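You operate a simulated robot arm through the tools that you are given. There is no shell and no other tool.

Carry out the task below with a simulated robot arm. There is one attempt and no reset: what you move stays moved.

JOB
Lock the drill's catch, set IN and 2, and try the trigger.

It is judged by the outcome, as a careful person would: the job done as asked, and still so three seconds after it is handed in. It fails if anything else is knocked over, pushed out of place, dropped, spilled or broken.

ROBOT AND FRAMES
A 6-joint arm with a two-finger parallel gripper, fixed in place. Base frame: the origin is at the foot of the arm, x ahead of it, y to its left, z up; the work surface is at about z = 920. Lengths are in mm, angles in rad, forces in N, time in s.
With the tool pointing down near the work surface it reaches from about 360 to 820 mm from the base axis. Its first joint turns from -2.897 to 2.897 rad. Payload 3.91 kg.
Tool frame: the origin (TCP) lies between the finger pads and is the grasp point; the fingertips stand 30 mm ahead of it; z points along the fingers, y is the line along which they close. Largest opening 110 mm; finger width 20, thickness 10; the body of the gripper, 48 by 112 mm, starts 55 mm behind the TCP.
Orientation is that of the tool frame in the base frame, as a unit quaternion [w, x, y, z]. With the fingers straight down and closing along the base's y, the tool's x points along the base's -x, its y along +y and its z along -z.

CONTROLS
- The arm moves only by the tool jog_arm. Its arguments are lists of equal length, an entry for each row: "delta_rot": the turn, a rotation vector about the tool's x, y, z in rad, a list of three; "xyz": the shift along the tool's x, y, z in mm, a list of three; "fingers": the gripper command, from -1 (shut) to 1 (fully open), values between in proportion. In form: {"delta_rot": [[ax, ay, az], ...], "xyz": [[tx, ty, tz], ...], "fingers": [fingers, ...]}. A call has 1 to 20 rows; each row is the pose to reach, as a shift and turn from the pose commanded when the call began, along the tool's axes at that moment. A row lasts 0.2 s, in which the tool goes at most 50 mm and 0.15 rad; a call with a longer step from one row to the next is refused whole, and so is a gripper value outside its range. A pose out of reach is approached as far as the arm can. The call stops where the force on the tool passes 40 N (or 10 N more than at its start, if that is more) or the arm is blocked; 0.2 s more then pass. Each finger travels about 45 mm/s and halts on what it meets, pressing with about 41 N; the grip force reading is that of the motor and also rises with nothing between the fingers. The clock runs only during rows and for 0.2 s after the last one: add rows that repeat a pose to give the fingers time. The reply holds the time, the measured pose of the TCP, the force on the tool along the base axes, the opening and the grip force, in the units named above and with some noise, with the torque about the TCP (base axes, N m) and any sound that the robot's microphone picked up, and new pictures: "show" is both (left out), scene, wrist or none.
- Cameras (640 x 400 px; columns grow to the right, rows downward): "scene" is fixed at [226.9, 659.3, 1772.9]; the picture's right is [-0.99, -0.17, 0.00], its down [-0.08, 0.45, -0.89] and it looks along [0.15, -0.88, -0.46] (base axes); focal length 337 px, centre (320, 200). "wrist" rides on the gripper at [77, 7, -114] in the tool frame; the picture's right is [-0.09, 1.00, 0.00], its down [-0.80, -0.07, -0.59] and it looks along [-0.59, -0.05, 0.80] (tool axes); focal length 270 px, centre (320, 200).
- move_column(by): slides the trunk up (or, below 0, down) by that many mm; the arm rides with it, the base frame stays. It gives what a move gives, with no picture.
- point_at(camera, pixels): for up to 12 pixels [column, row] of the newest picture of that camera ("zoom" is the newest enlarged one), the place [x, y, z] in the base frame of the surface seen there, good to about 3 mm, but the place of the scene camera against the robot may be out by one fixed shift of up to 18 mm in any direction. The clock stands still meanwhile.
- inspect(camera, box): a new picture of the part [left, top, right, bottom] of that camera's present view, enlarged. The clock stands still meanwhile.
- finish_job(): hands the job in; it is judged then, once.

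Open the gripper and draw the arm clear of the work before you hand the job in, unless the task says otherwise.

The tools are called after "Request:" as a command line: name --argument value ..., lists and objects as JSON in quotes. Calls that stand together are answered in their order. jog_arm: Moves the arm, as the interface text tells. Its arguments: {"type":"object","properties":{"delta_rot":{"type":"array","items":{"type":"array","items":{"type":"number"}}},"xyz":{"type":"array","items":{"type":"array","items":{"type":"number"}}},"fingers":{"type":"array","items":{"type":"number"}},"show":{"type":"string","enum":["both","scene","wrist","none"]}},"required":["delta_rot","xyz","fingers"]} The other tools are called the same way: move_column (by) slides the trunk up or down; point_at (camera, pixels) gives the place of the surface under pixels of a picture; inspect (camera, box) takes an enlarged picture of a part of a camera's view; finish_job () hands the job in.

At the start:

```text
time_s: 0.0
eef_pos: [171.5, -393.6, 1415.7]
tool_rot: [0.001, 0.0, 1.0, 0.0]
force: [0.0, -0.8, -0.4]
torque: [-0.01, 0.0, -0.02]
width: 109.7
gripper_force: 0.0
trunk travel left (down, up): [-575.0, 35.0]
```

scene: 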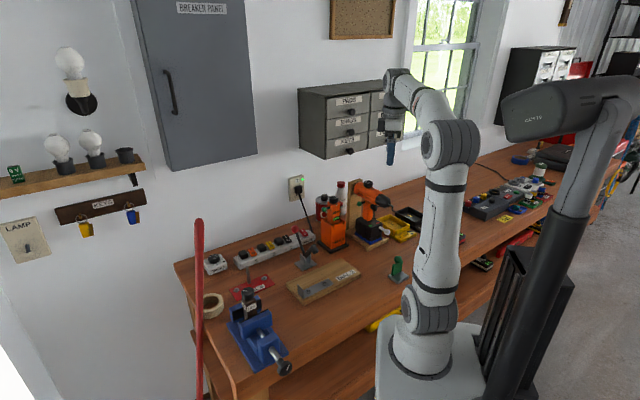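
wrist: 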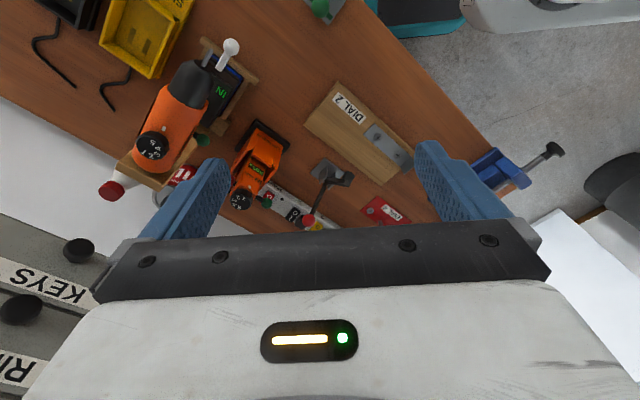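

The pictures show an orange drill on a stand near scene (365,205) and wrist (165,130), and another orange device at scene (332,228). I look closer at both.

Request:
inspect --camera "scene" --box '[280, 160, 440, 280]'

Request:
inspect --camera "wrist" --box '[80, 20, 340, 230]'

```text
3.33 times, centred on (360, 220) of scene
```

zoom: 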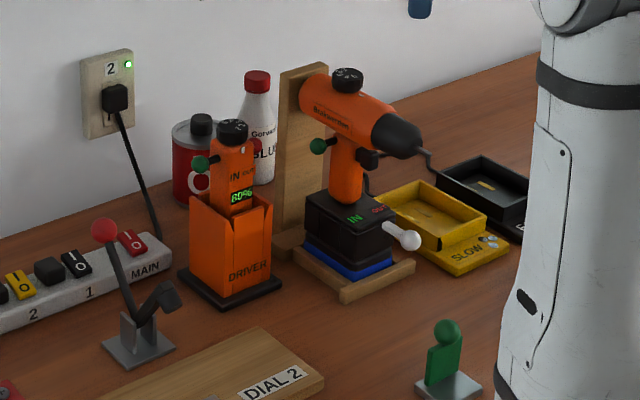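

```text
1.90 times, centred on (210, 125) of wrist
```

zoom: 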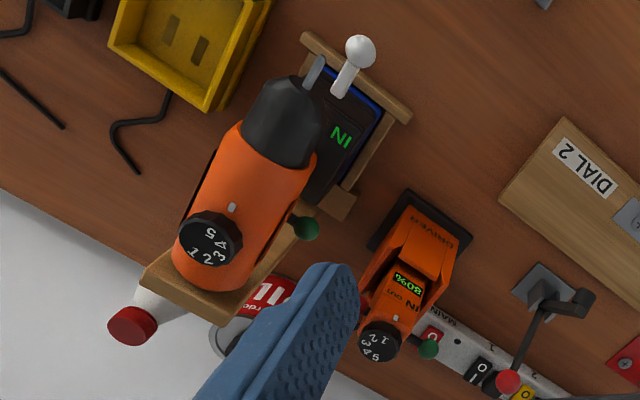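

I ask where the drill's parts are, using the enlarged wrist picture: dial (210,240), green knob (305,227), white knob (360,50), IN lamp (342,137), nose, wood base and so on.

Request:
point_at --camera "zoom" --pixels '[[210, 240], [305, 227], [360, 50], [342, 137], [282, 115], [315, 72], [400, 105], [232, 207], [380, 340], [428, 348], [180, 290], [340, 205]]'

Request:
point_at --camera "scene" --pixels '[[366, 183], [359, 197], [381, 220], [369, 200], [368, 214], [361, 208], [338, 193], [336, 223], [460, 300], [387, 268]]'

```text
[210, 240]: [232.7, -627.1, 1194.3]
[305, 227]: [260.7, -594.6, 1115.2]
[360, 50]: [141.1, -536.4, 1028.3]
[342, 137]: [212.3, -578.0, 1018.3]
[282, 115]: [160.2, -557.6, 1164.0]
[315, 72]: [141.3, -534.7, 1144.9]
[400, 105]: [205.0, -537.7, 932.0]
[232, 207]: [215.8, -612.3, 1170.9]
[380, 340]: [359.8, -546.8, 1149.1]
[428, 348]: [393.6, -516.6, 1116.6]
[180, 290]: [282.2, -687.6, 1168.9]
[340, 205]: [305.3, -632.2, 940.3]
```

```text
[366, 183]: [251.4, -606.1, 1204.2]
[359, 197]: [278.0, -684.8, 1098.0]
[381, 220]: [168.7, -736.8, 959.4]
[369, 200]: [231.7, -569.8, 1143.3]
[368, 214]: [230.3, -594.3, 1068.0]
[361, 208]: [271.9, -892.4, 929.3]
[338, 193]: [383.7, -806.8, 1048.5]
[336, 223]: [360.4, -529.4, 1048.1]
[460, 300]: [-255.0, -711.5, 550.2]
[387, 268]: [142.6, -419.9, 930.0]
```

I enlarge the drill and the driver further to read the markings.

Request:
inspect --camera "scene" --box '[340, 172, 396, 207]'

Request:
inspect --camera "scene" --box '[340, 200, 396, 235]'

Request:
inspect --camera "scene" --box '[310, 190, 366, 225]'

Request:
inspect --camera "wrist" --box '[180, 30, 260, 80]'

Request:
inspect --camera "wrist" --box '[120, 80, 220, 160]'

```text
11.43 times, centred on (368, 190) of scene
```

zoom: 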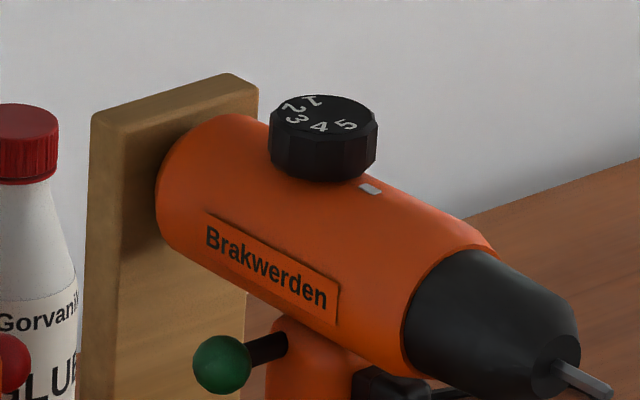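

```text
11.43 times, centred on (368, 218) of scene
```

zoom: 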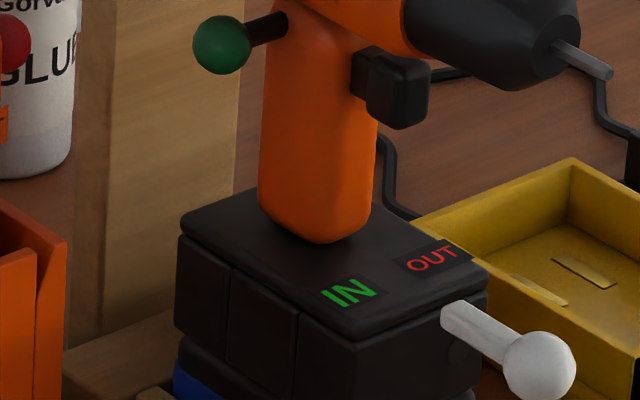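

```text
11.43 times, centred on (338, 208) of scene
```

zoom: 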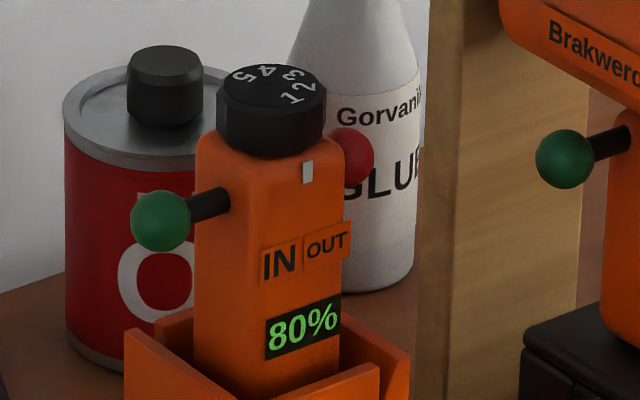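

```text
8.00 times, centred on (220, 55) of wrist
```

zoom: 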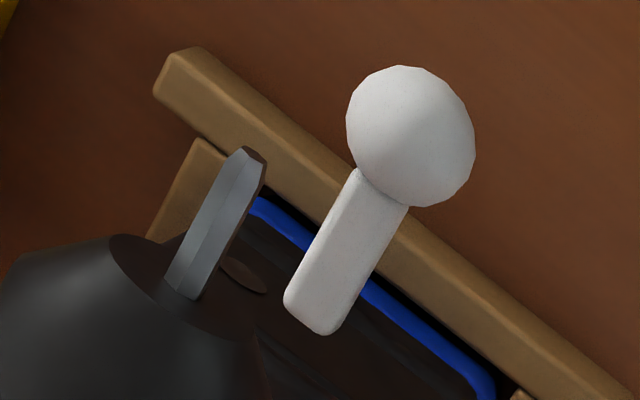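

```text
5.00 times, centred on (170, 120) of wrist
```

zoom: 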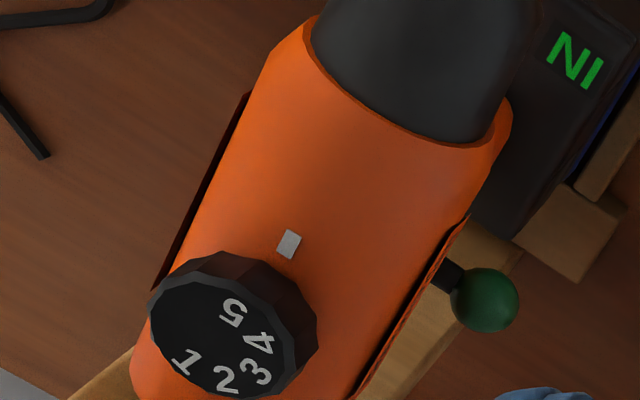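

The drill has a 1–5 dial on top with a pale mark ahead of it, a green-knobbed pin through the grip, a black trigger, and a white-knobbed lever at the front of the pack. I move to view it from its nose side, staying clear.

Request:
jog_arm --delta_rot '[[0, 0, 0.11], [0, 0, 0.22], [0, 0, 0.33], [0, 0, 0.44], [0, 0, 0.55], [0, 0, 0.66], [0, 0, 0.785]]' --xyz '[[19, -5, 26], [38, -10, 52], [57, -15, 78], [76, -20, 104], [95, -26, 130], [114, -32, 156], [131, -37, 186]]' --fingers '[1, 1, 1, 1, 1, 1, 1]'

```text
time_s: 1.6
eef_pos: [38.8, -431.8, 1229.0]
tool_rot: [0.0, 0.383, 0.924, 0.001]
force: [0.5, -0.5, 0.4]
torque: [0.03, 0.01, -0.02]
width: 110.0
gripper_force: 0.1
trunk travel left (down, up): [-575.0, 35.0]
```

scene: 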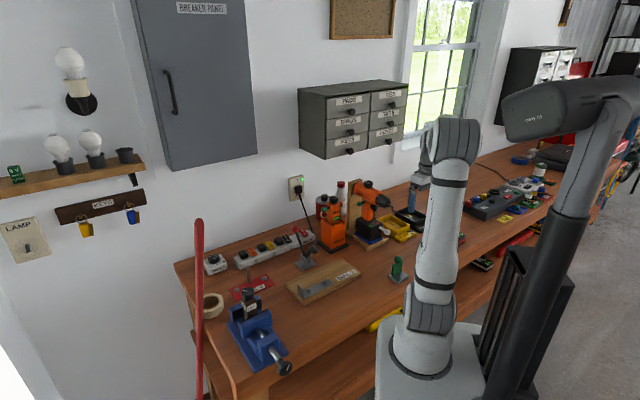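
wrist: 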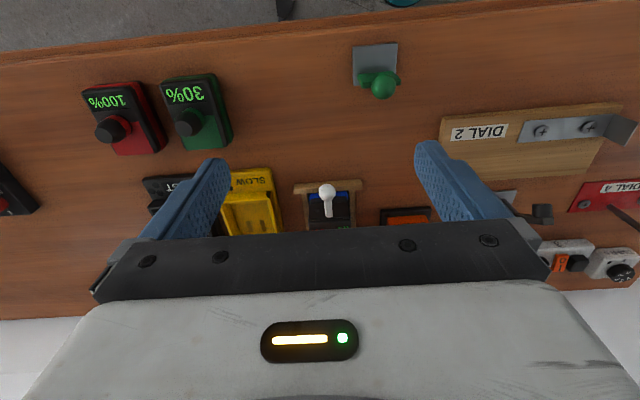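

The wrist view is upside down, with the lever at (327,195) partly hidden by the gripper. I enlarge it.

Request:
inspect --camera "wrist" --box '[280, 165, 376, 225]'

Request:
inspect --camera "wrist" --box '[60, 40, 300, 240]'

Request:
inspect --camera "scene" --box '[340, 172, 420, 252]'

Request:
inspect --camera "scene" --box '[180, 230, 400, 360]'

```text
6.67 times, centred on (328, 195) of wrist
```

zoom: 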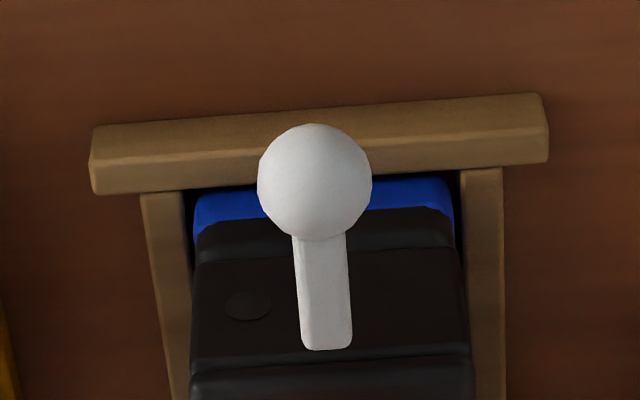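

```text
2.00 times, centred on (180, 140) of wrist
```

zoom: 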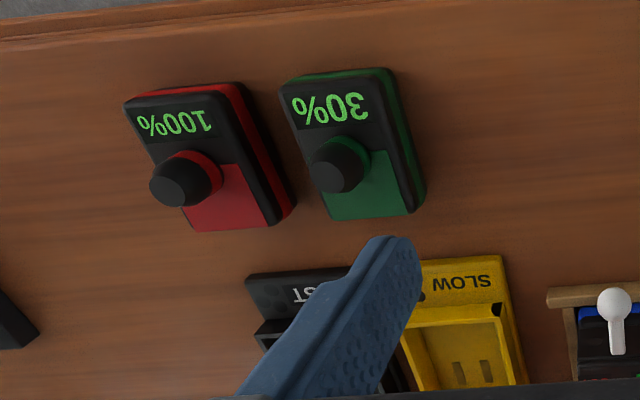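

```text
5.00 times, centred on (380, 212) of scene
```

zoom: 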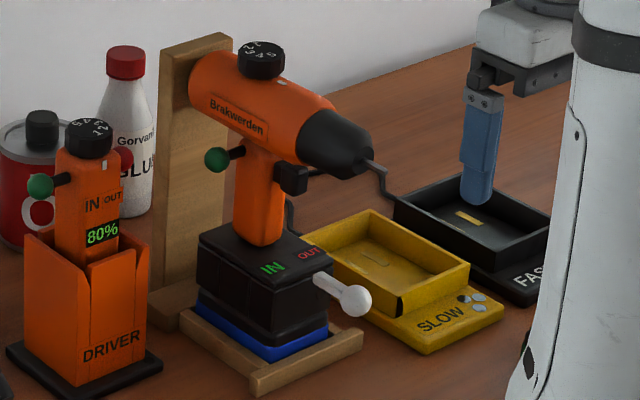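

```text
2.91 times, centred on (290, 295) of scene
```

zoom: 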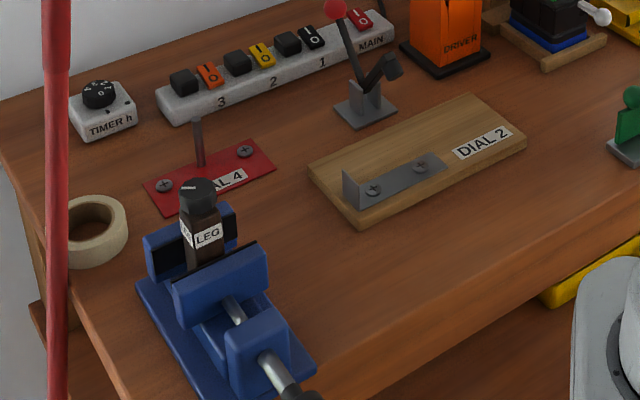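

I locate the lever's root, knob, the small disc on the pack's face, and the pack's edges with a fresh enlargement.

Request:
inspect --camera "wrist" --box '[280, 165, 376, 225]'

Request:
point_at --camera "zoom" --pixels '[[314, 175], [320, 255], [325, 335], [248, 305], [230, 345], [440, 345], [420, 270], [230, 250], [215, 380], [455, 385], [430, 190], [320, 150]]'

```text
6.67 times, centred on (328, 195) of wrist
```

zoom: 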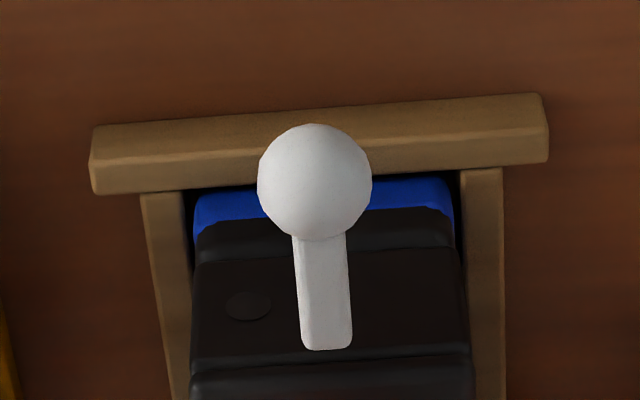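

```text
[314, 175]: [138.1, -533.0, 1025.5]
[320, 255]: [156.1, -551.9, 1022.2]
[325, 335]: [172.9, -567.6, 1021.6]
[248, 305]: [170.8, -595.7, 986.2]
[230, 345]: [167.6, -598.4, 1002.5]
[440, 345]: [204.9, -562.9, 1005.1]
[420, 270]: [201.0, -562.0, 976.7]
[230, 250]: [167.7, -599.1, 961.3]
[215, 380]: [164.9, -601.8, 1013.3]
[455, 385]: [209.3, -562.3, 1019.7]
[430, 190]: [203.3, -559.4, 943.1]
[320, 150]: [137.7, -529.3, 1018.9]
```

I check where the wall cabinet and other surroundings lie before moving around to the drill's far side.

Request:
point_at --camera "scene" --pixels '[[328, 155], [345, 158], [403, 140], [408, 85], [330, 90], [354, 180], [357, 225], [385, 240], [300, 180], [343, 190], [322, 205], [330, 245]]'

```text
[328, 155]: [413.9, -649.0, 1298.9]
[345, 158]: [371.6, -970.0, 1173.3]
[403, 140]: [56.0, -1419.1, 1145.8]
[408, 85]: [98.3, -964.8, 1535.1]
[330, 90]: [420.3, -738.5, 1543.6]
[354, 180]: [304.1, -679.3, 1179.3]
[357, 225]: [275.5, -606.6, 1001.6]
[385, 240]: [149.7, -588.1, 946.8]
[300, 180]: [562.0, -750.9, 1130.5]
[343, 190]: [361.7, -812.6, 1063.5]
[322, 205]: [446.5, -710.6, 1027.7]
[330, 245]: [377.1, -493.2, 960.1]
```

The bench runs at 45° to the base axes, so the drill points straight back at the robot. I swing around to its far (OUT) side, at height, to see the other end of the pin and the lever from that side.

Request:
jog_arm --delta_rot '[[0, 0, -0.143], [0, 0, -0.286], [0, 0, -0.428], [0, 0, -0.571], [0, 0, -0.714], [0, 0, -0.857], [0, 0, -1.0], [0, 0, -1.142], [0, 0, -1.285], [0, 0, -1.428], [0, 0, -1.571], [0, 0, -1.571]]' --xyz '[[0, -25, -20], [0, -50, -40], [-10, -75, -60], [-30, -100, -80], [-55, -120, -81], [-80, -135, -81], [-105, -152, -81], [-130, -152, -81], [-155, -152, -81], [-180, -152, -81], [-207, -152, -81], [-207, -152, -81]]' --fingers '[1, 1, 1, 1, 1, 1, 1, 1, 1, 1, 1, 1]'

```text
time_s: 4.2
eef_pos: [78.9, -681.6, 1309.4]
tool_rot: [-0.001, -0.383, 0.924, 0.0]
force: [0.6, -0.6, -0.3]
torque: [-0.01, -0.03, 0.01]
width: 110.1
gripper_force: 0.0
trunk travel left (down, up): [-575.0, 35.0]
```

scene: 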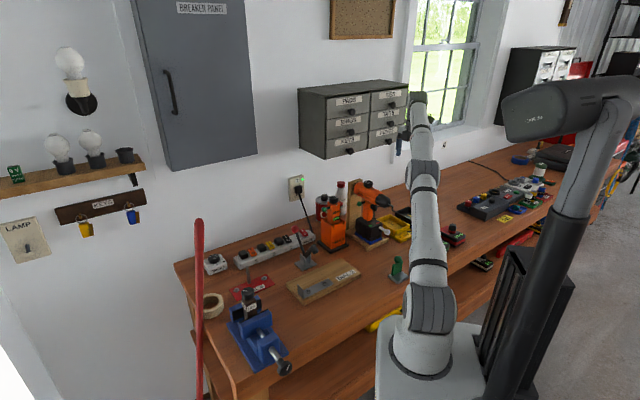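
wrist: 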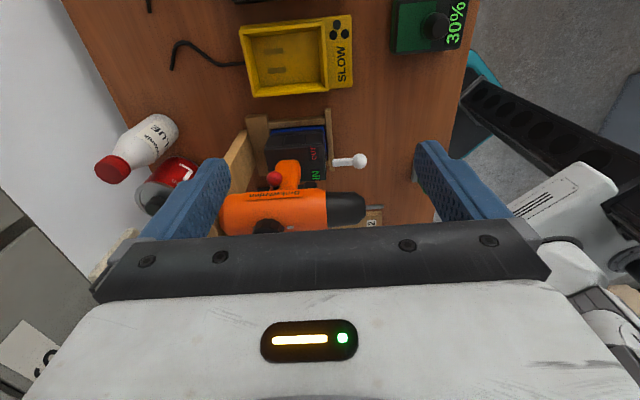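

Request:
inspect --camera "wrist" --box '[220, 100, 396, 240]'

Request:
inspect --camera "wrist" --box '[250, 120, 314, 200]'

Request:
inspect --camera "wrist" --box '[310, 130, 374, 180]'

```text
2.86 times, centred on (308, 170) of wrist
```

zoom: 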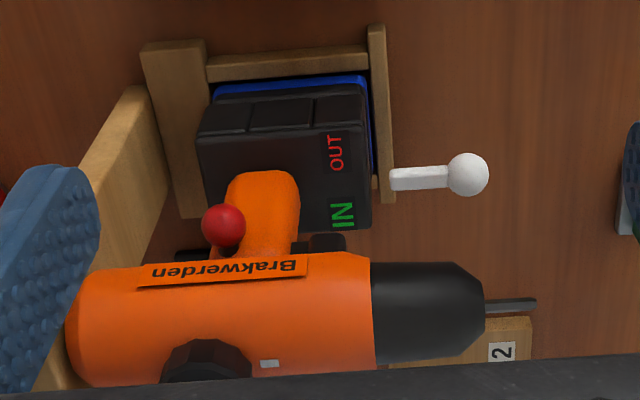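

```text
5.00 times, centred on (282, 160) of wrist
```

zoom: 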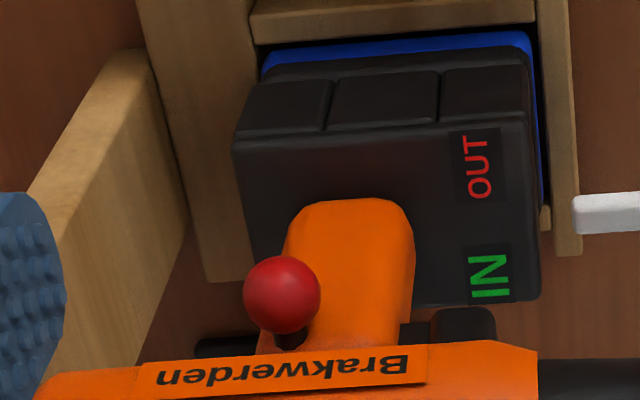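

```text
8.00 times, centred on (342, 155) of wrist
```

zoom: 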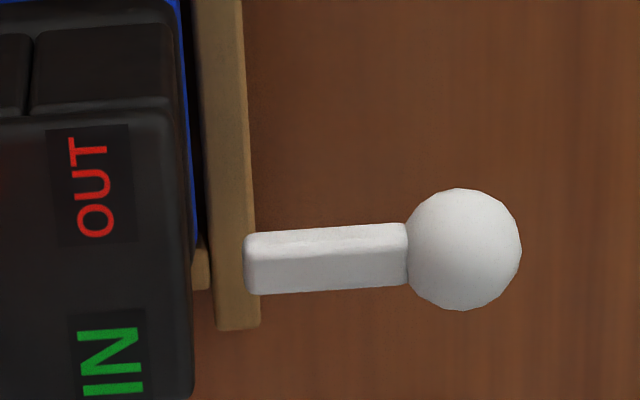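

The far side shows a red knob at the other end of the pin (beside the OUT label), the green one lying on the IN side. I measure the pin's ends, trigger and lever.

Request:
inspect --camera "wrist" --box '[220, 100, 396, 240]'

Request:
point_at --camera "zoom" --pixels '[[222, 220], [260, 230], [328, 243], [400, 180], [440, 178], [470, 175], [345, 213], [337, 152], [510, 304], [270, 364], [205, 355], [345, 188]]'

Request:
inspect --camera "scene" --box '[345, 178, 400, 228]'

Request:
point_at --camera "zoom" --pixels '[[200, 150], [247, 140], [355, 205], [390, 200], [300, 250], [390, 235], [325, 340], [480, 350], [440, 340], [250, 30], [300, 60], [250, 330]]'

```text
2.86 times, centred on (308, 170) of wrist
```

zoom: 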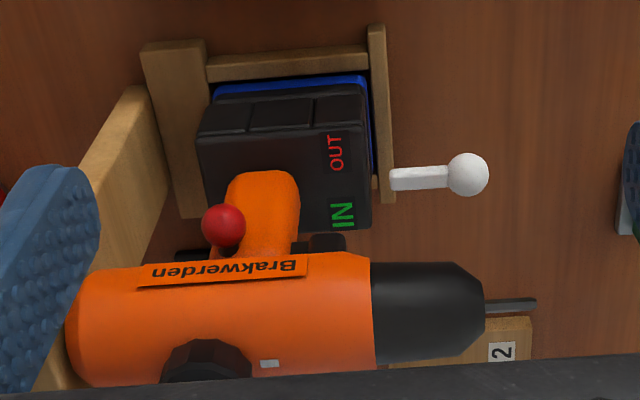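

```text
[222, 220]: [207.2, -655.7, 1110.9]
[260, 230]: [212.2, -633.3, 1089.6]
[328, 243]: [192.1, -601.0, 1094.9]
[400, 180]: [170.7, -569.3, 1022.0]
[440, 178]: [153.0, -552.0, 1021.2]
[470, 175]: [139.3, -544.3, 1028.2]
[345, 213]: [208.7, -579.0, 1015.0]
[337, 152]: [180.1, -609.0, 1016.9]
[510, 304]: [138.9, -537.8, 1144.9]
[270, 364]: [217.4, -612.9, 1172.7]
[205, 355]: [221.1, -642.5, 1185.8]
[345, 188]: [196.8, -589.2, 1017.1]
```

```text
8.00 times, centred on (372, 203) of scene
```

zoom: 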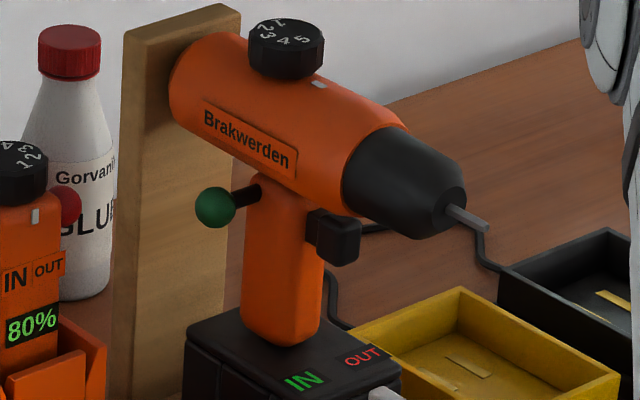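

```text
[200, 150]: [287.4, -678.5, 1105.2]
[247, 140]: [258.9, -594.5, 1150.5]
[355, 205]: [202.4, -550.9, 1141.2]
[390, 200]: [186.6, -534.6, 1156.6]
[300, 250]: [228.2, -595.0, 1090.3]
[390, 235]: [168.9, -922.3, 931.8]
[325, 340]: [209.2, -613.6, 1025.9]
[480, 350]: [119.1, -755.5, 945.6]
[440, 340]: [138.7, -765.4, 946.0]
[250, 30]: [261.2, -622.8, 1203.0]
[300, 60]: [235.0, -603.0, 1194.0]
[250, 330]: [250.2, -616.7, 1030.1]
```

The red knob sits close in (u offset ≈ -33 mm from the grip's middle) and the green one stands out (≈ +41 mm), so the pin is now pushed from the red (OUT) side. I withdraw toward the robot and turn the wrist so that I can come at the drill's front with the camera on top.

Request:
jog_arm --delta_rot '[[0, 0, -0.143], [0, 0, -0.286], [0, 0, -0.428], [0, 0, -0.571], [0, 0, -0.714], [0, 0, -0.857], [0, 0, -1.0], [0, 0, -1.142], [0, 0, -1.285], [0, 0, -1.428], [0, 0, -1.571], [0, 0, -1.571]]' --xyz '[[0, 30, 0], [0, 60, 0], [0, 90, 0], [0, 120, 0], [-10, 150, 0], [-30, 180, 0], [-55, 208, 0], [-80, 208, 0], [-105, 208, 0], [-130, 208, 0], [-147, 208, 0], [-147, 208, 0]]' --fingers '[1, 1, 1, 1, 1, 1, 1, 1, 1, 1, 1, 1]'

```text
time_s: 6.8
eef_pos: [275.2, -284.2, 1228.8]
tool_rot: [0.06, 0.893, -0.445, -0.02]
force: [-0.4, 0.4, -0.8]
torque: [-0.02, 0.01, 0.02]
width: 109.7
gripper_force: 0.1
out of reach, approached as far as the arm can: row 4, 5, 6, 7, 8, 9, 10, 11, 12
trunk travel left (down, up): [-575.0, 35.0]
```

scene: 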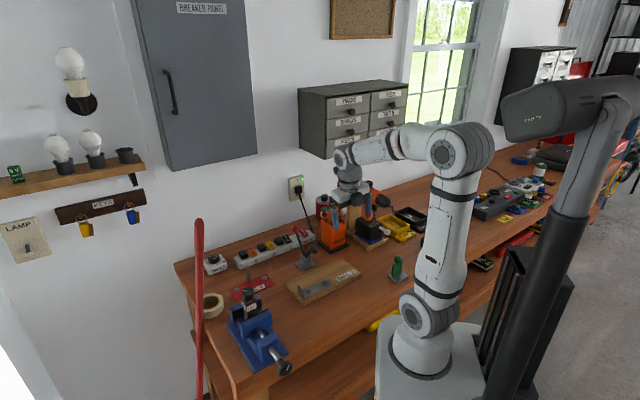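
wrist: 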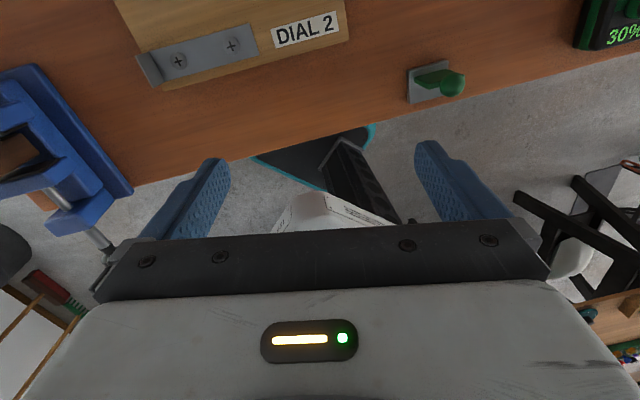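

The pose was out of reach on the way and the arm ended at (275,-284,1229), slightly tilted. I make a small upward move to see from which pose the next command counts.

Request:
jog_arm --delta_rot '[[0, 0, 0], [0, 0, 0]]' --xyz '[[0, 0, -30], [0, 0, -30]]' --fingers '[1, 1]' --show "none"

```text
time_s: 7.4
eef_pos: [275.8, -282.2, 1257.3]
tool_rot: [0.061, 0.893, -0.446, -0.02]
force: [0.2, 0.0, 0.3]
torque: [0.0, 0.02, -0.01]
width: 109.9
gripper_force: 0.1
trunk travel left (down, up): [-575.0, 35.0]
```

The command counts from the actual pose. Now I straighten the tool and move sideways to in front of the drill at height (d≈420, u≈-279).

Request:
jog_arm --delta_rot '[[0.016, -0.002, -0.017], [0.031, -0.004, -0.035], [0.047, -0.006, -0.052], [0.063, -0.009, -0.069], [0.078, -0.011, -0.086], [0.094, -0.013, -0.104], [0.109, -0.015, -0.121], [0.125, -0.017, -0.138], [0.125, -0.017, -0.138]]' --xyz '[[7.8, 33.3, 4.3], [15.6, 66.6, 8.7], [23.4, 99.9, 13], [31.2, 133.2, 17.3], [39, 166.4, 21.6], [46.8, 199.7, 26], [54.6, 233, 30.3], [62.4, 266.3, 34.6], [62.4, 266.3, 34.6]]' --fingers '[1, 1, 1, 1, 1, 1, 1, 1, 1]'

```text
time_s: 9.4
eef_pos: [296.6, -303.2, 1227.3]
tool_rot: [0.058, 0.896, -0.441, -0.021]
force: [0.4, -0.5, -0.2]
torque: [-0.01, 0.0, 0.03]
width: 110.1
gripper_force: 0.1
out of reach, approached as far as the arm can: row 1, 2, 3, 4, 5, 6, 7, 8, 9
trunk travel left (down, up): [-575.0, 35.0]
```

scene: 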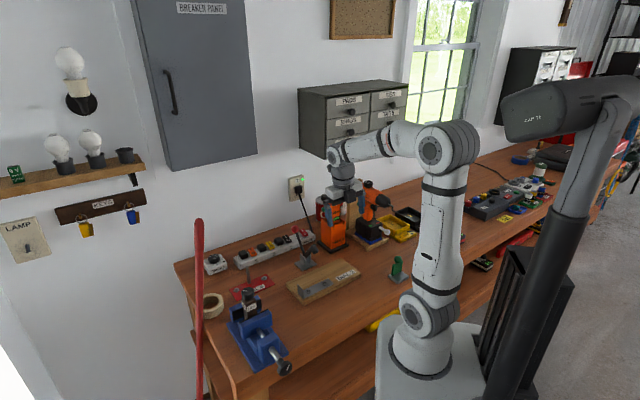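
wrist: 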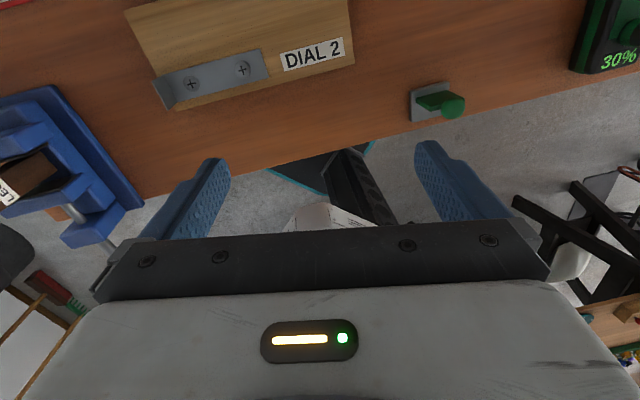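

The last joint is at its limit in this yaw, so I turn the wrist back a quarter turn (camera to the side) while moving in front of the drill at height.

Request:
jog_arm --delta_rot '[[0, 0, 0.143], [0, 0, 0.286], [0, 0, 0.429], [0, 0, 0.572], [0, 0, 0.715], [0, 0, 0.858], [0, 0, 1.001], [0, 0, 1.144], [0, 0, 1.287], [0, 0, 1.433], [0, 0, 1.433], [0, 0, 1.433], [0, 0, 1.433]]' --xyz '[[0, 0, 0], [0, 0, 0], [1, 28, -1], [2, 56, -2], [3, 84, -3], [5, 112, -4], [6, 140, -5], [7, 168, -6], [8, 196, -7], [10, 224, -8], [11, 252, -9], [12.3, 278.5, -9], [12.3, 278.5, -9]]' --fingers '[1, 1, 1, 1, 1, 1, 1, 1, 1, 1, 1, 1, 1]'

```text
time_s: 12.2
eef_pos: [87.4, -476.1, 1270.2]
tool_rot: [-0.058, -0.386, 0.92, -0.024]
force: [-1.0, 0.2, -0.6]
torque: [0.0, 0.0, 0.0]
width: 110.1
gripper_force: 0.1
trunk travel left (down, up): [-575.0, 35.0]
```

scene: 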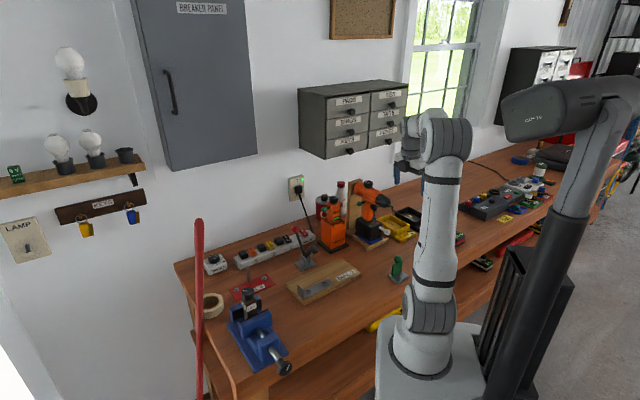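
wrist: 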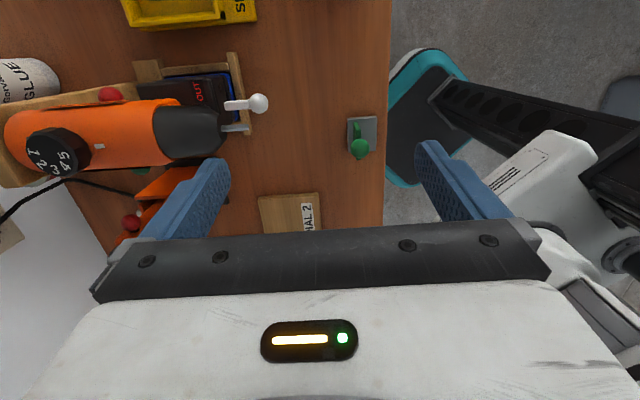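

The tool points down in front of the drill, at (d≈398, u≈-275, z 1270). I straighten the small tilt and descend to z≈1090 just short of the bit, fingers half open.

Request:
jog_arm --delta_rot '[[0, -0.025, 0], [0, -0.05, 0], [0, -0.075, 0], [0, -0.1, 0], [0, -0.125, 0], [0, -0.125, 0]]' --xyz '[[-3.7, 8, 36], [-7.5, 16, 72], [-11.2, 16, 107], [-15, 14, 143], [-18.7, 12.9, 178.8], [-18.7, 12.9, 178.8]]' --fingers '[0, 0, 0, 0, 0, 0]'

```text
time_s: 13.6
eef_pos: [75.9, -470.0, 1090.6]
tool_rot: [0.0, -0.386, 0.922, 0.001]
force: [-0.3, -0.5, -0.3]
torque: [0.0, -0.02, -0.01]
width: 54.8
gripper_force: 0.1
trunk travel left (down, up): [-575.0, 35.0]
```

scene: 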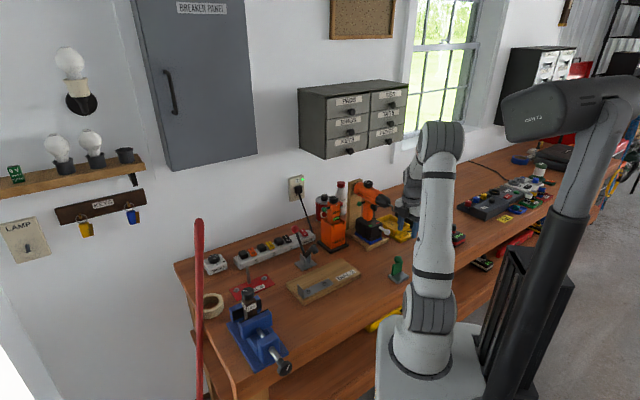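
wrist: 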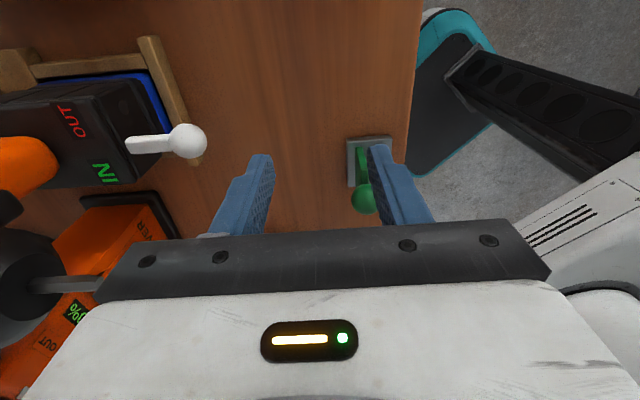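

Good close view of the lever at (165,145). I measure its parts more accurately.

Request:
inspect --camera "wrist" --box '[30, 70, 222, 190]'

Request:
point_at --camera "zoom" --pixels '[[530, 235], [500, 240], [575, 235], [525, 200], [530, 265], [330, 245], [430, 245], [400, 215], [400, 268], [300, 200], [250, 350], [120, 170]]'

Request:
point_at --camera "wrist" --pixels '[[90, 285], [40, 287], [10, 205], [365, 200], [355, 150], [0, 265]]'

```text
3.33 times, centred on (126, 130) of wrist
```

zoom: 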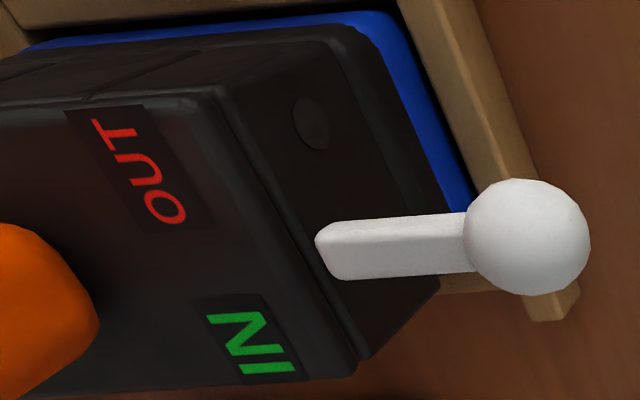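

```text
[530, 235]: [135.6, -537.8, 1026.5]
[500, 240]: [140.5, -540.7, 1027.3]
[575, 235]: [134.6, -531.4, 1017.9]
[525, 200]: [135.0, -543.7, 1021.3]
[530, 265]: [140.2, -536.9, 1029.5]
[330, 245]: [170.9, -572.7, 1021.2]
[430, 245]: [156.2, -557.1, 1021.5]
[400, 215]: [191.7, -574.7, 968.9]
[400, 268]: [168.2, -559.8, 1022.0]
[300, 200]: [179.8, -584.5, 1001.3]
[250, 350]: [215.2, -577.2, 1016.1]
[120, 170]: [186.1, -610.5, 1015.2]
```

```text
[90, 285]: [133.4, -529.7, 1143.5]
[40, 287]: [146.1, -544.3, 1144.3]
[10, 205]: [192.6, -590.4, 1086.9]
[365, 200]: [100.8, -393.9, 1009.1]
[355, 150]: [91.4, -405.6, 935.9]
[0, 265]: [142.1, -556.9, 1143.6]
```

The bar's top is at z≈1021, running from d≈526 to the ball at d≈478 (z≈1016), in front of the pack's face at d≈540: it looks like a lever that swings. I pitch the tool toward the drill to come at the ball with fingers above and below.

Request:
jog_arm --delta_rot '[[0.15, 0, 0], [0.3, 0, 0], [0.45, 0, 0], [0.6, 0, 0], [0.75, 0, 0], [0.9, 0, 0], [1.05, 0, 0], [1.2, 0, 0], [1.2, 0, 0]]' --xyz '[[0, 0, 10], [0, 0, 20], [0, 0, 30], [1, 0, 40], [1, -5, 50], [2, -10, 50], [2, -15, 50], [2.3, -19, 50], [2.3, -19, 50]]' --fingers '[0, 0, 0, 0, 0, 0, 0, 0, 0]'

```text
time_s: 14.9
eef_pos: [131.2, -514.5, 1150.5]
tool_rot: [0.122, -0.347, 0.887, -0.278]
force: [-28.0, 25.8, -14.6]
torque: [0.61, 0.54, -0.01]
width: 35.2
gripper_force: 0.1
out of reach, approached as far as the arm can: row 3, 4, 5, 6
trunk travel left (down, up): [-575.0, 35.0]
stopped in row 6: the force on the tool passed its limit at 55 N (the readings are from after the stop); the commanded pose is now the measured one
```

scene: 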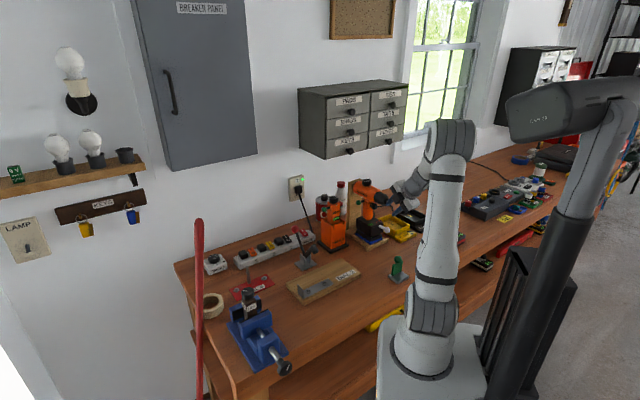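
wrist: 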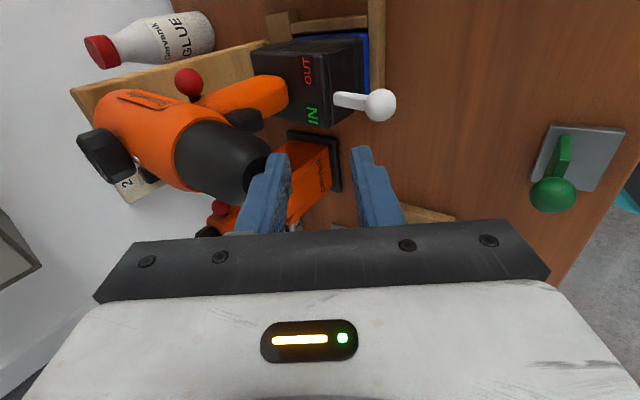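

The arm could not reach and drifted forward, touching the chuck with a finger (≈40 N). I back straight off along the fingers.

Request:
jog_arm --delta_rot '[[0, 0, 0], [0, 0, 0], [0, 0, 0]]' --xyz '[[0, 0, -25], [0, 0, -50], [0, 0, -80]]' --fingers '[-0.3, -0.3, -0.3]'

```text
time_s: 15.7
eef_pos: [104.0, -485.1, 1218.6]
tool_rot: [0.12, -0.348, 0.886, -0.282]
force: [0.2, 0.5, 0.1]
torque: [0.01, -0.01, 0.01]
width: 38.8
gripper_force: 0.1
trunk travel left (down, up): [-575.0, 35.0]
```

scene: 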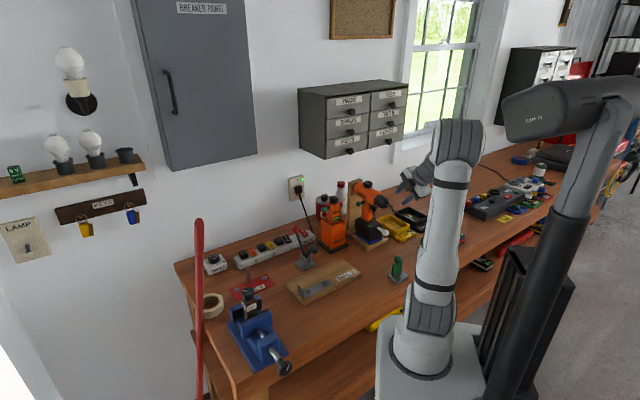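
wrist: 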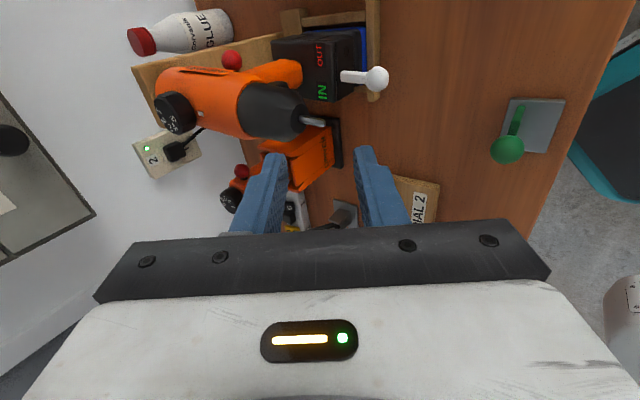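

Backed off cleanly and the drill looks in place. To get room for a flatter approach I raise the tool, then lower the trunk so the arm is less folded.

Request:
jog_arm --delta_rot '[[0, 0, 0], [0, 0, 0], [0, 0, 0], [0, 0, 0]]' --xyz '[[-0.8, -29, -40.4], [-1.6, -58, -81], [-2.4, -87.5, -121.8], [-2.4, -87.5, -121.8]]' --fingers '[-0.3, -0.3, -0.3, -0.3]' --show "none"

Request:
move_column --by -150

```text
refused: row 3 steps farther than a row can; nothing moved
```

```text
time_s: 17.5
eef_pos: [104.4, -484.0, 1067.6]
tool_rot: [0.119, -0.346, 0.887, -0.281]
force: [0.0, 0.0, 0.1]
torque: [-0.02, 0.01, 0.0]
width: 38.4
gripper_force: 0.1
trunk travel left (down, up): [-425.0, 185.0]
```

My jog was refused but the trunk went down 150 mm freely (no force); the tool is now at d≈416, z≈1068, below the bit. I pitch it a bit further in small steps, checking reach.

Request:
jog_arm --delta_rot '[[0.12, 0, 0], [0.24, 0, 0]]' --xyz '[[0, 10, 5], [0, 19.8, 10.4]]' --fingers '[-0.3, -0.3]'

```text
time_s: 18.1
eef_pos: [135.1, -487.4, 1116.8]
tool_rot: [0.154, -0.323, 0.859, -0.366]
force: [-0.2, 0.1, -0.2]
torque: [0.0, -0.03, 0.0]
width: 38.7
gripper_force: 0.0
out of reach, approached as far as the arm can: row 1, 2
trunk travel left (down, up): [-425.0, 185.0]
```

scene: 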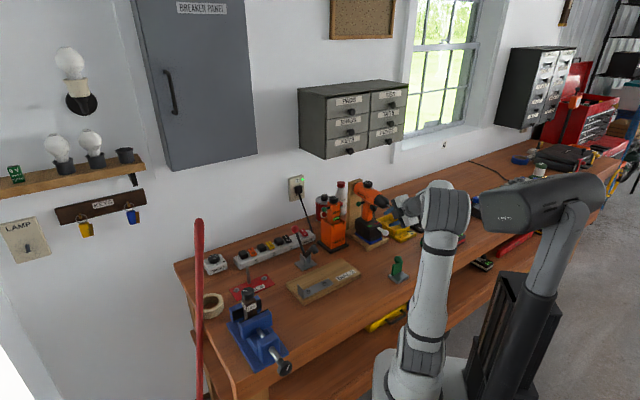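
wrist: 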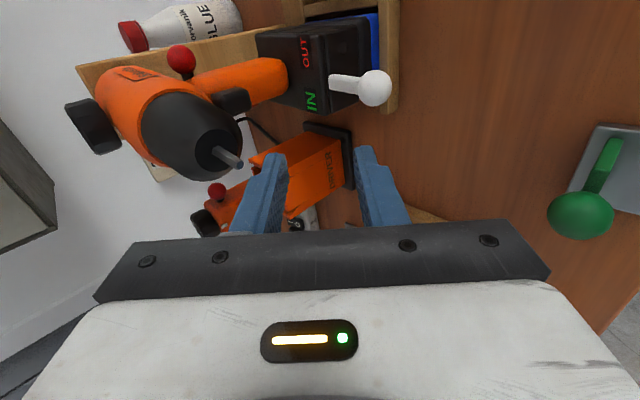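

Still folded too tightly. I retreat and rise, then lower the trunk further.

Request:
jog_arm --delta_rot '[[0, 0, 0], [0, 0, 0], [0, 0, 0], [0, 0, 0], [0, 0, 0], [0, 0, 0]]' --xyz '[[0, 24, -29], [0, 0, -51.6], [0, -24, -74], [0, -49, -97], [0, -73, -120], [0, -73, -120]]' --fingers '[-0.3, -0.3, -0.3, -0.3, -0.3, -0.3]' --show "none"

```text
time_s: 19.5
eef_pos: [107.0, -463.1, 1252.7]
tool_rot: [0.153, -0.322, 0.859, -0.367]
force: [-0.4, -0.3, 0.6]
torque: [-0.04, 0.01, -0.02]
width: 38.4
gripper_force: 0.1
out of reach, approached as far as the arm can: row 1
trunk travel left (down, up): [-425.0, 185.0]
```

Now at z≈1253. I lower the trunk 130 mm (tool to z≈1123, still short of the bit).

Request:
move_column --by -130

```text
time_s: 21.1
eef_pos: [107.3, -462.8, 1123.1]
tool_rot: [0.154, -0.323, 0.859, -0.366]
force: [-0.3, -0.2, -0.4]
torque: [-0.03, 0.04, 0.04]
width: 38.6
gripper_force: 0.0
trunk travel left (down, up): [-295.0, 315.0]
```

Once more: raise by 120 mm with the arm and lower the trunk as much.

Request:
jog_arm --delta_rot '[[0, 0, 0], [0, 0, 0], [0, 0, 0], [0, 0, 0]]' --xyz '[[0, -29, -27.4], [0, -58, -54.8], [0, -87, -82], [0, -87, -82]]' --fingers '[-0.3, -0.3, -0.3, -0.3]' --show "scene"

```text
time_s: 22.1
eef_pos: [104.0, -464.5, 1240.9]
tool_rot: [0.154, -0.323, 0.859, -0.366]
force: [0.5, -0.3, -0.5]
torque: [-0.04, 0.03, 0.03]
width: 38.3
gripper_force: 0.0
trunk travel left (down, up): [-295.0, 315.0]
```

scene: 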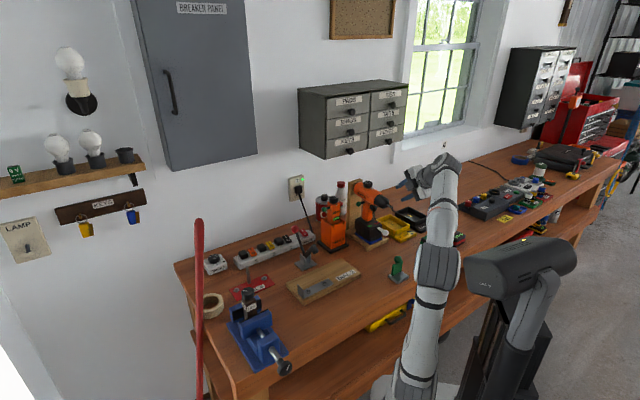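

The arm is now well unfolded. I pitch the tool flatter up here, away from everything, to check reach.

Request:
jog_arm --delta_rot '[[0.13, 0, 0], [0.26, 0, 0], [0.4, 0, 0], [0.4, 0, 0]]' --xyz '[[0, 0, 0], [0, 0, 0], [0, 0, 0], [0, 0, 0]]' --fingers '[-0.3, -0.3, -0.3, -0.3]'

```text
time_s: 23.1
eef_pos: [104.1, -465.0, 1242.0]
tool_rot: [0.214, -0.284, 0.77, -0.53]
force: [-0.6, 0.1, 0.4]
torque: [0.0, -0.03, 0.02]
width: 38.4
gripper_force: 0.1
trunk travel left (down, up): [-295.0, 315.0]
```

scene: 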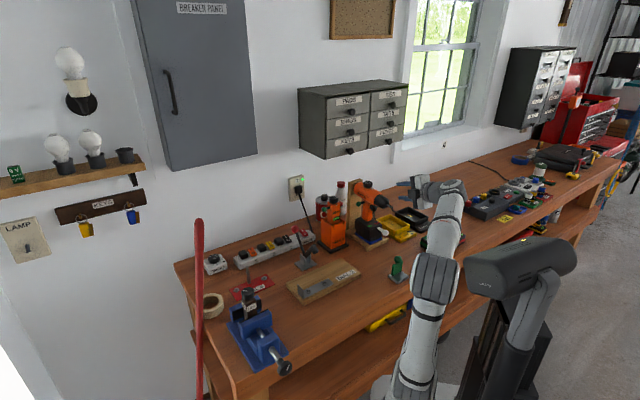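
wrist: 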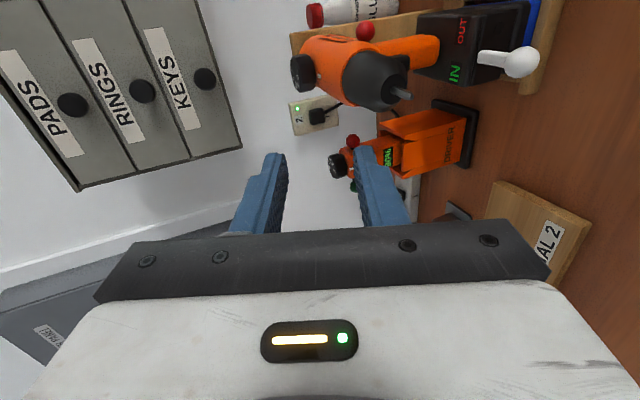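

Reached (tool 70° from vertical). Now I lower it beneath the bit's height at d≈402 and then edge forward to about 60 mm short of the ball.

Request:
jog_arm --delta_rot '[[0, 0, 0], [0, 0, 0], [0, 0, 0], [0, 0, 0], [0, 0, 0], [0, 0, 0], [0, 0, 0]]' --xyz '[[5.8, 38.2, 14.4], [11.6, 76.5, 28.8], [17.3, 114.7, 43.3], [23.1, 153, 57.7], [28.9, 191.2, 72.1], [27.7, 184.4, 90.5], [27.7, 184.4, 90.5]]' --fingers '[0, 0, 0, 0, 0, 0, 0]'

```text
time_s: 24.6
eef_pos: [142.7, -498.7, 1142.6]
tool_rot: [0.211, -0.274, 0.791, -0.505]
force: [-0.8, 1.1, 0.3]
torque: [-0.02, -0.02, 0.0]
width: 55.2
gripper_force: 0.1
out of reach, approached as far as the arm can: row 2, 3, 4, 5, 6, 7
trunk travel left (down, up): [-295.0, 315.0]
```

scene: 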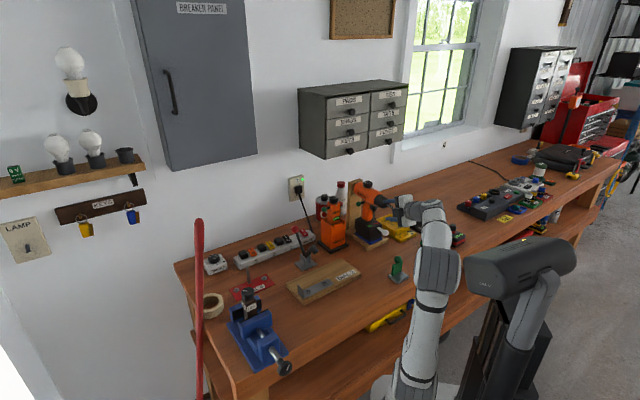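
wrist: 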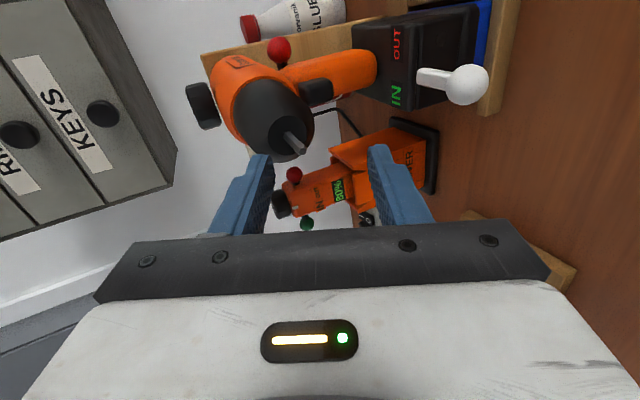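

The limit seems to be the wrist bend, which eases as the trunk goes lower. I check where the bench's front edge lies before lowering more, and look at the arm's current state.

Request:
point_at --camera "scene" --pixels '[[395, 292], [340, 325], [480, 250], [400, 300], [436, 270], [425, 330], [410, 370], [430, 225], [425, 205], [385, 395]]'

Request:
inspect --camera "scene" --box '[330, 160, 530, 400]'

```text
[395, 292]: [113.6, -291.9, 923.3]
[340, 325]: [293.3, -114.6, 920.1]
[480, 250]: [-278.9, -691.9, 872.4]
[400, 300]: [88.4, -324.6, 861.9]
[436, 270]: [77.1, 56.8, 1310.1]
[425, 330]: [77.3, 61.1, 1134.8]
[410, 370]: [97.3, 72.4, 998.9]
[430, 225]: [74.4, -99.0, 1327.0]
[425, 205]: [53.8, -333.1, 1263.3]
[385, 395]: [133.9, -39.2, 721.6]
```

```text
1.67 times, centred on (430, 280) of scene
```

zoom: 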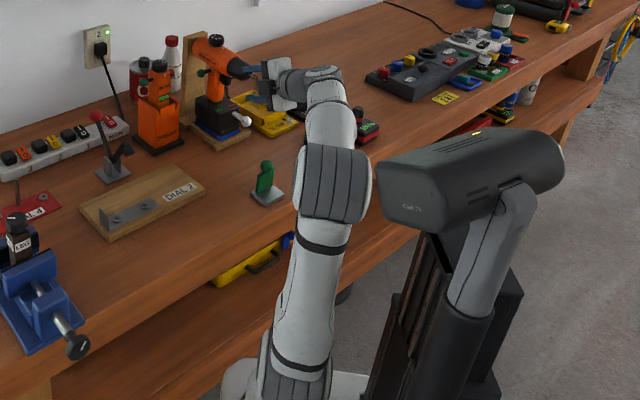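

The bench edge is at d≈287; shoulder is near z≈900, so there's room to lower the trunk. I return to the raised pose short of the bit, then lower the trunk by 200 mm straight down in front of the drill.

Request:
jog_arm --delta_rot '[[0, 0, 0], [0, 0, 0], [0.02, 0, 0], [0.04, 0, 0], [0.06, 0, 0], [0.06, 0, 0]]' --xyz '[[2.4, 11.6, -26.8], [4.8, 23.2, -53.5], [6.4, -5, -65.7], [8, -33.3, -77.9], [9.6, -61.7, -90], [9.6, -61.7, -90]]' --fingers '[0, 0, 0, 0, 0, 0]'

```text
time_s: 26.1
eef_pos: [95.9, -465.5, 1234.2]
tool_rot: [0.219, -0.268, 0.775, -0.528]
force: [0.2, -0.3, -0.7]
torque: [0.01, -0.02, 0.0]
width: 55.1
gripper_force: 0.0
out of reach, approached as far as the arm can: row 1, 2
trunk travel left (down, up): [-295.0, 315.0]
```

scene: 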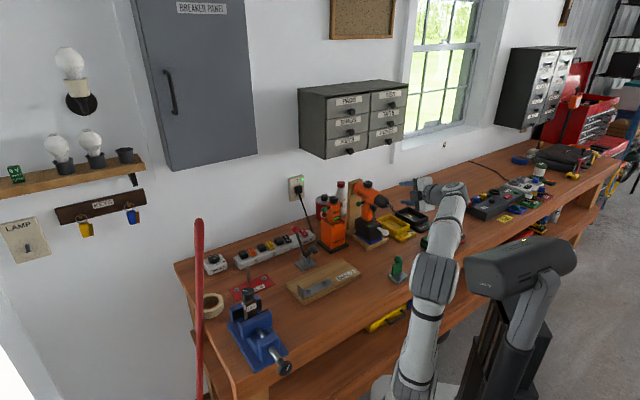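
wrist: 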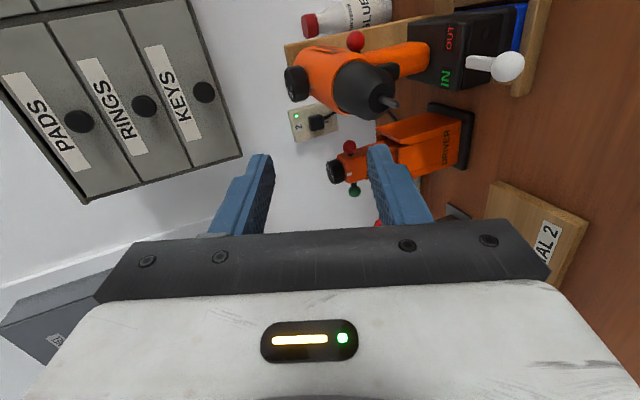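

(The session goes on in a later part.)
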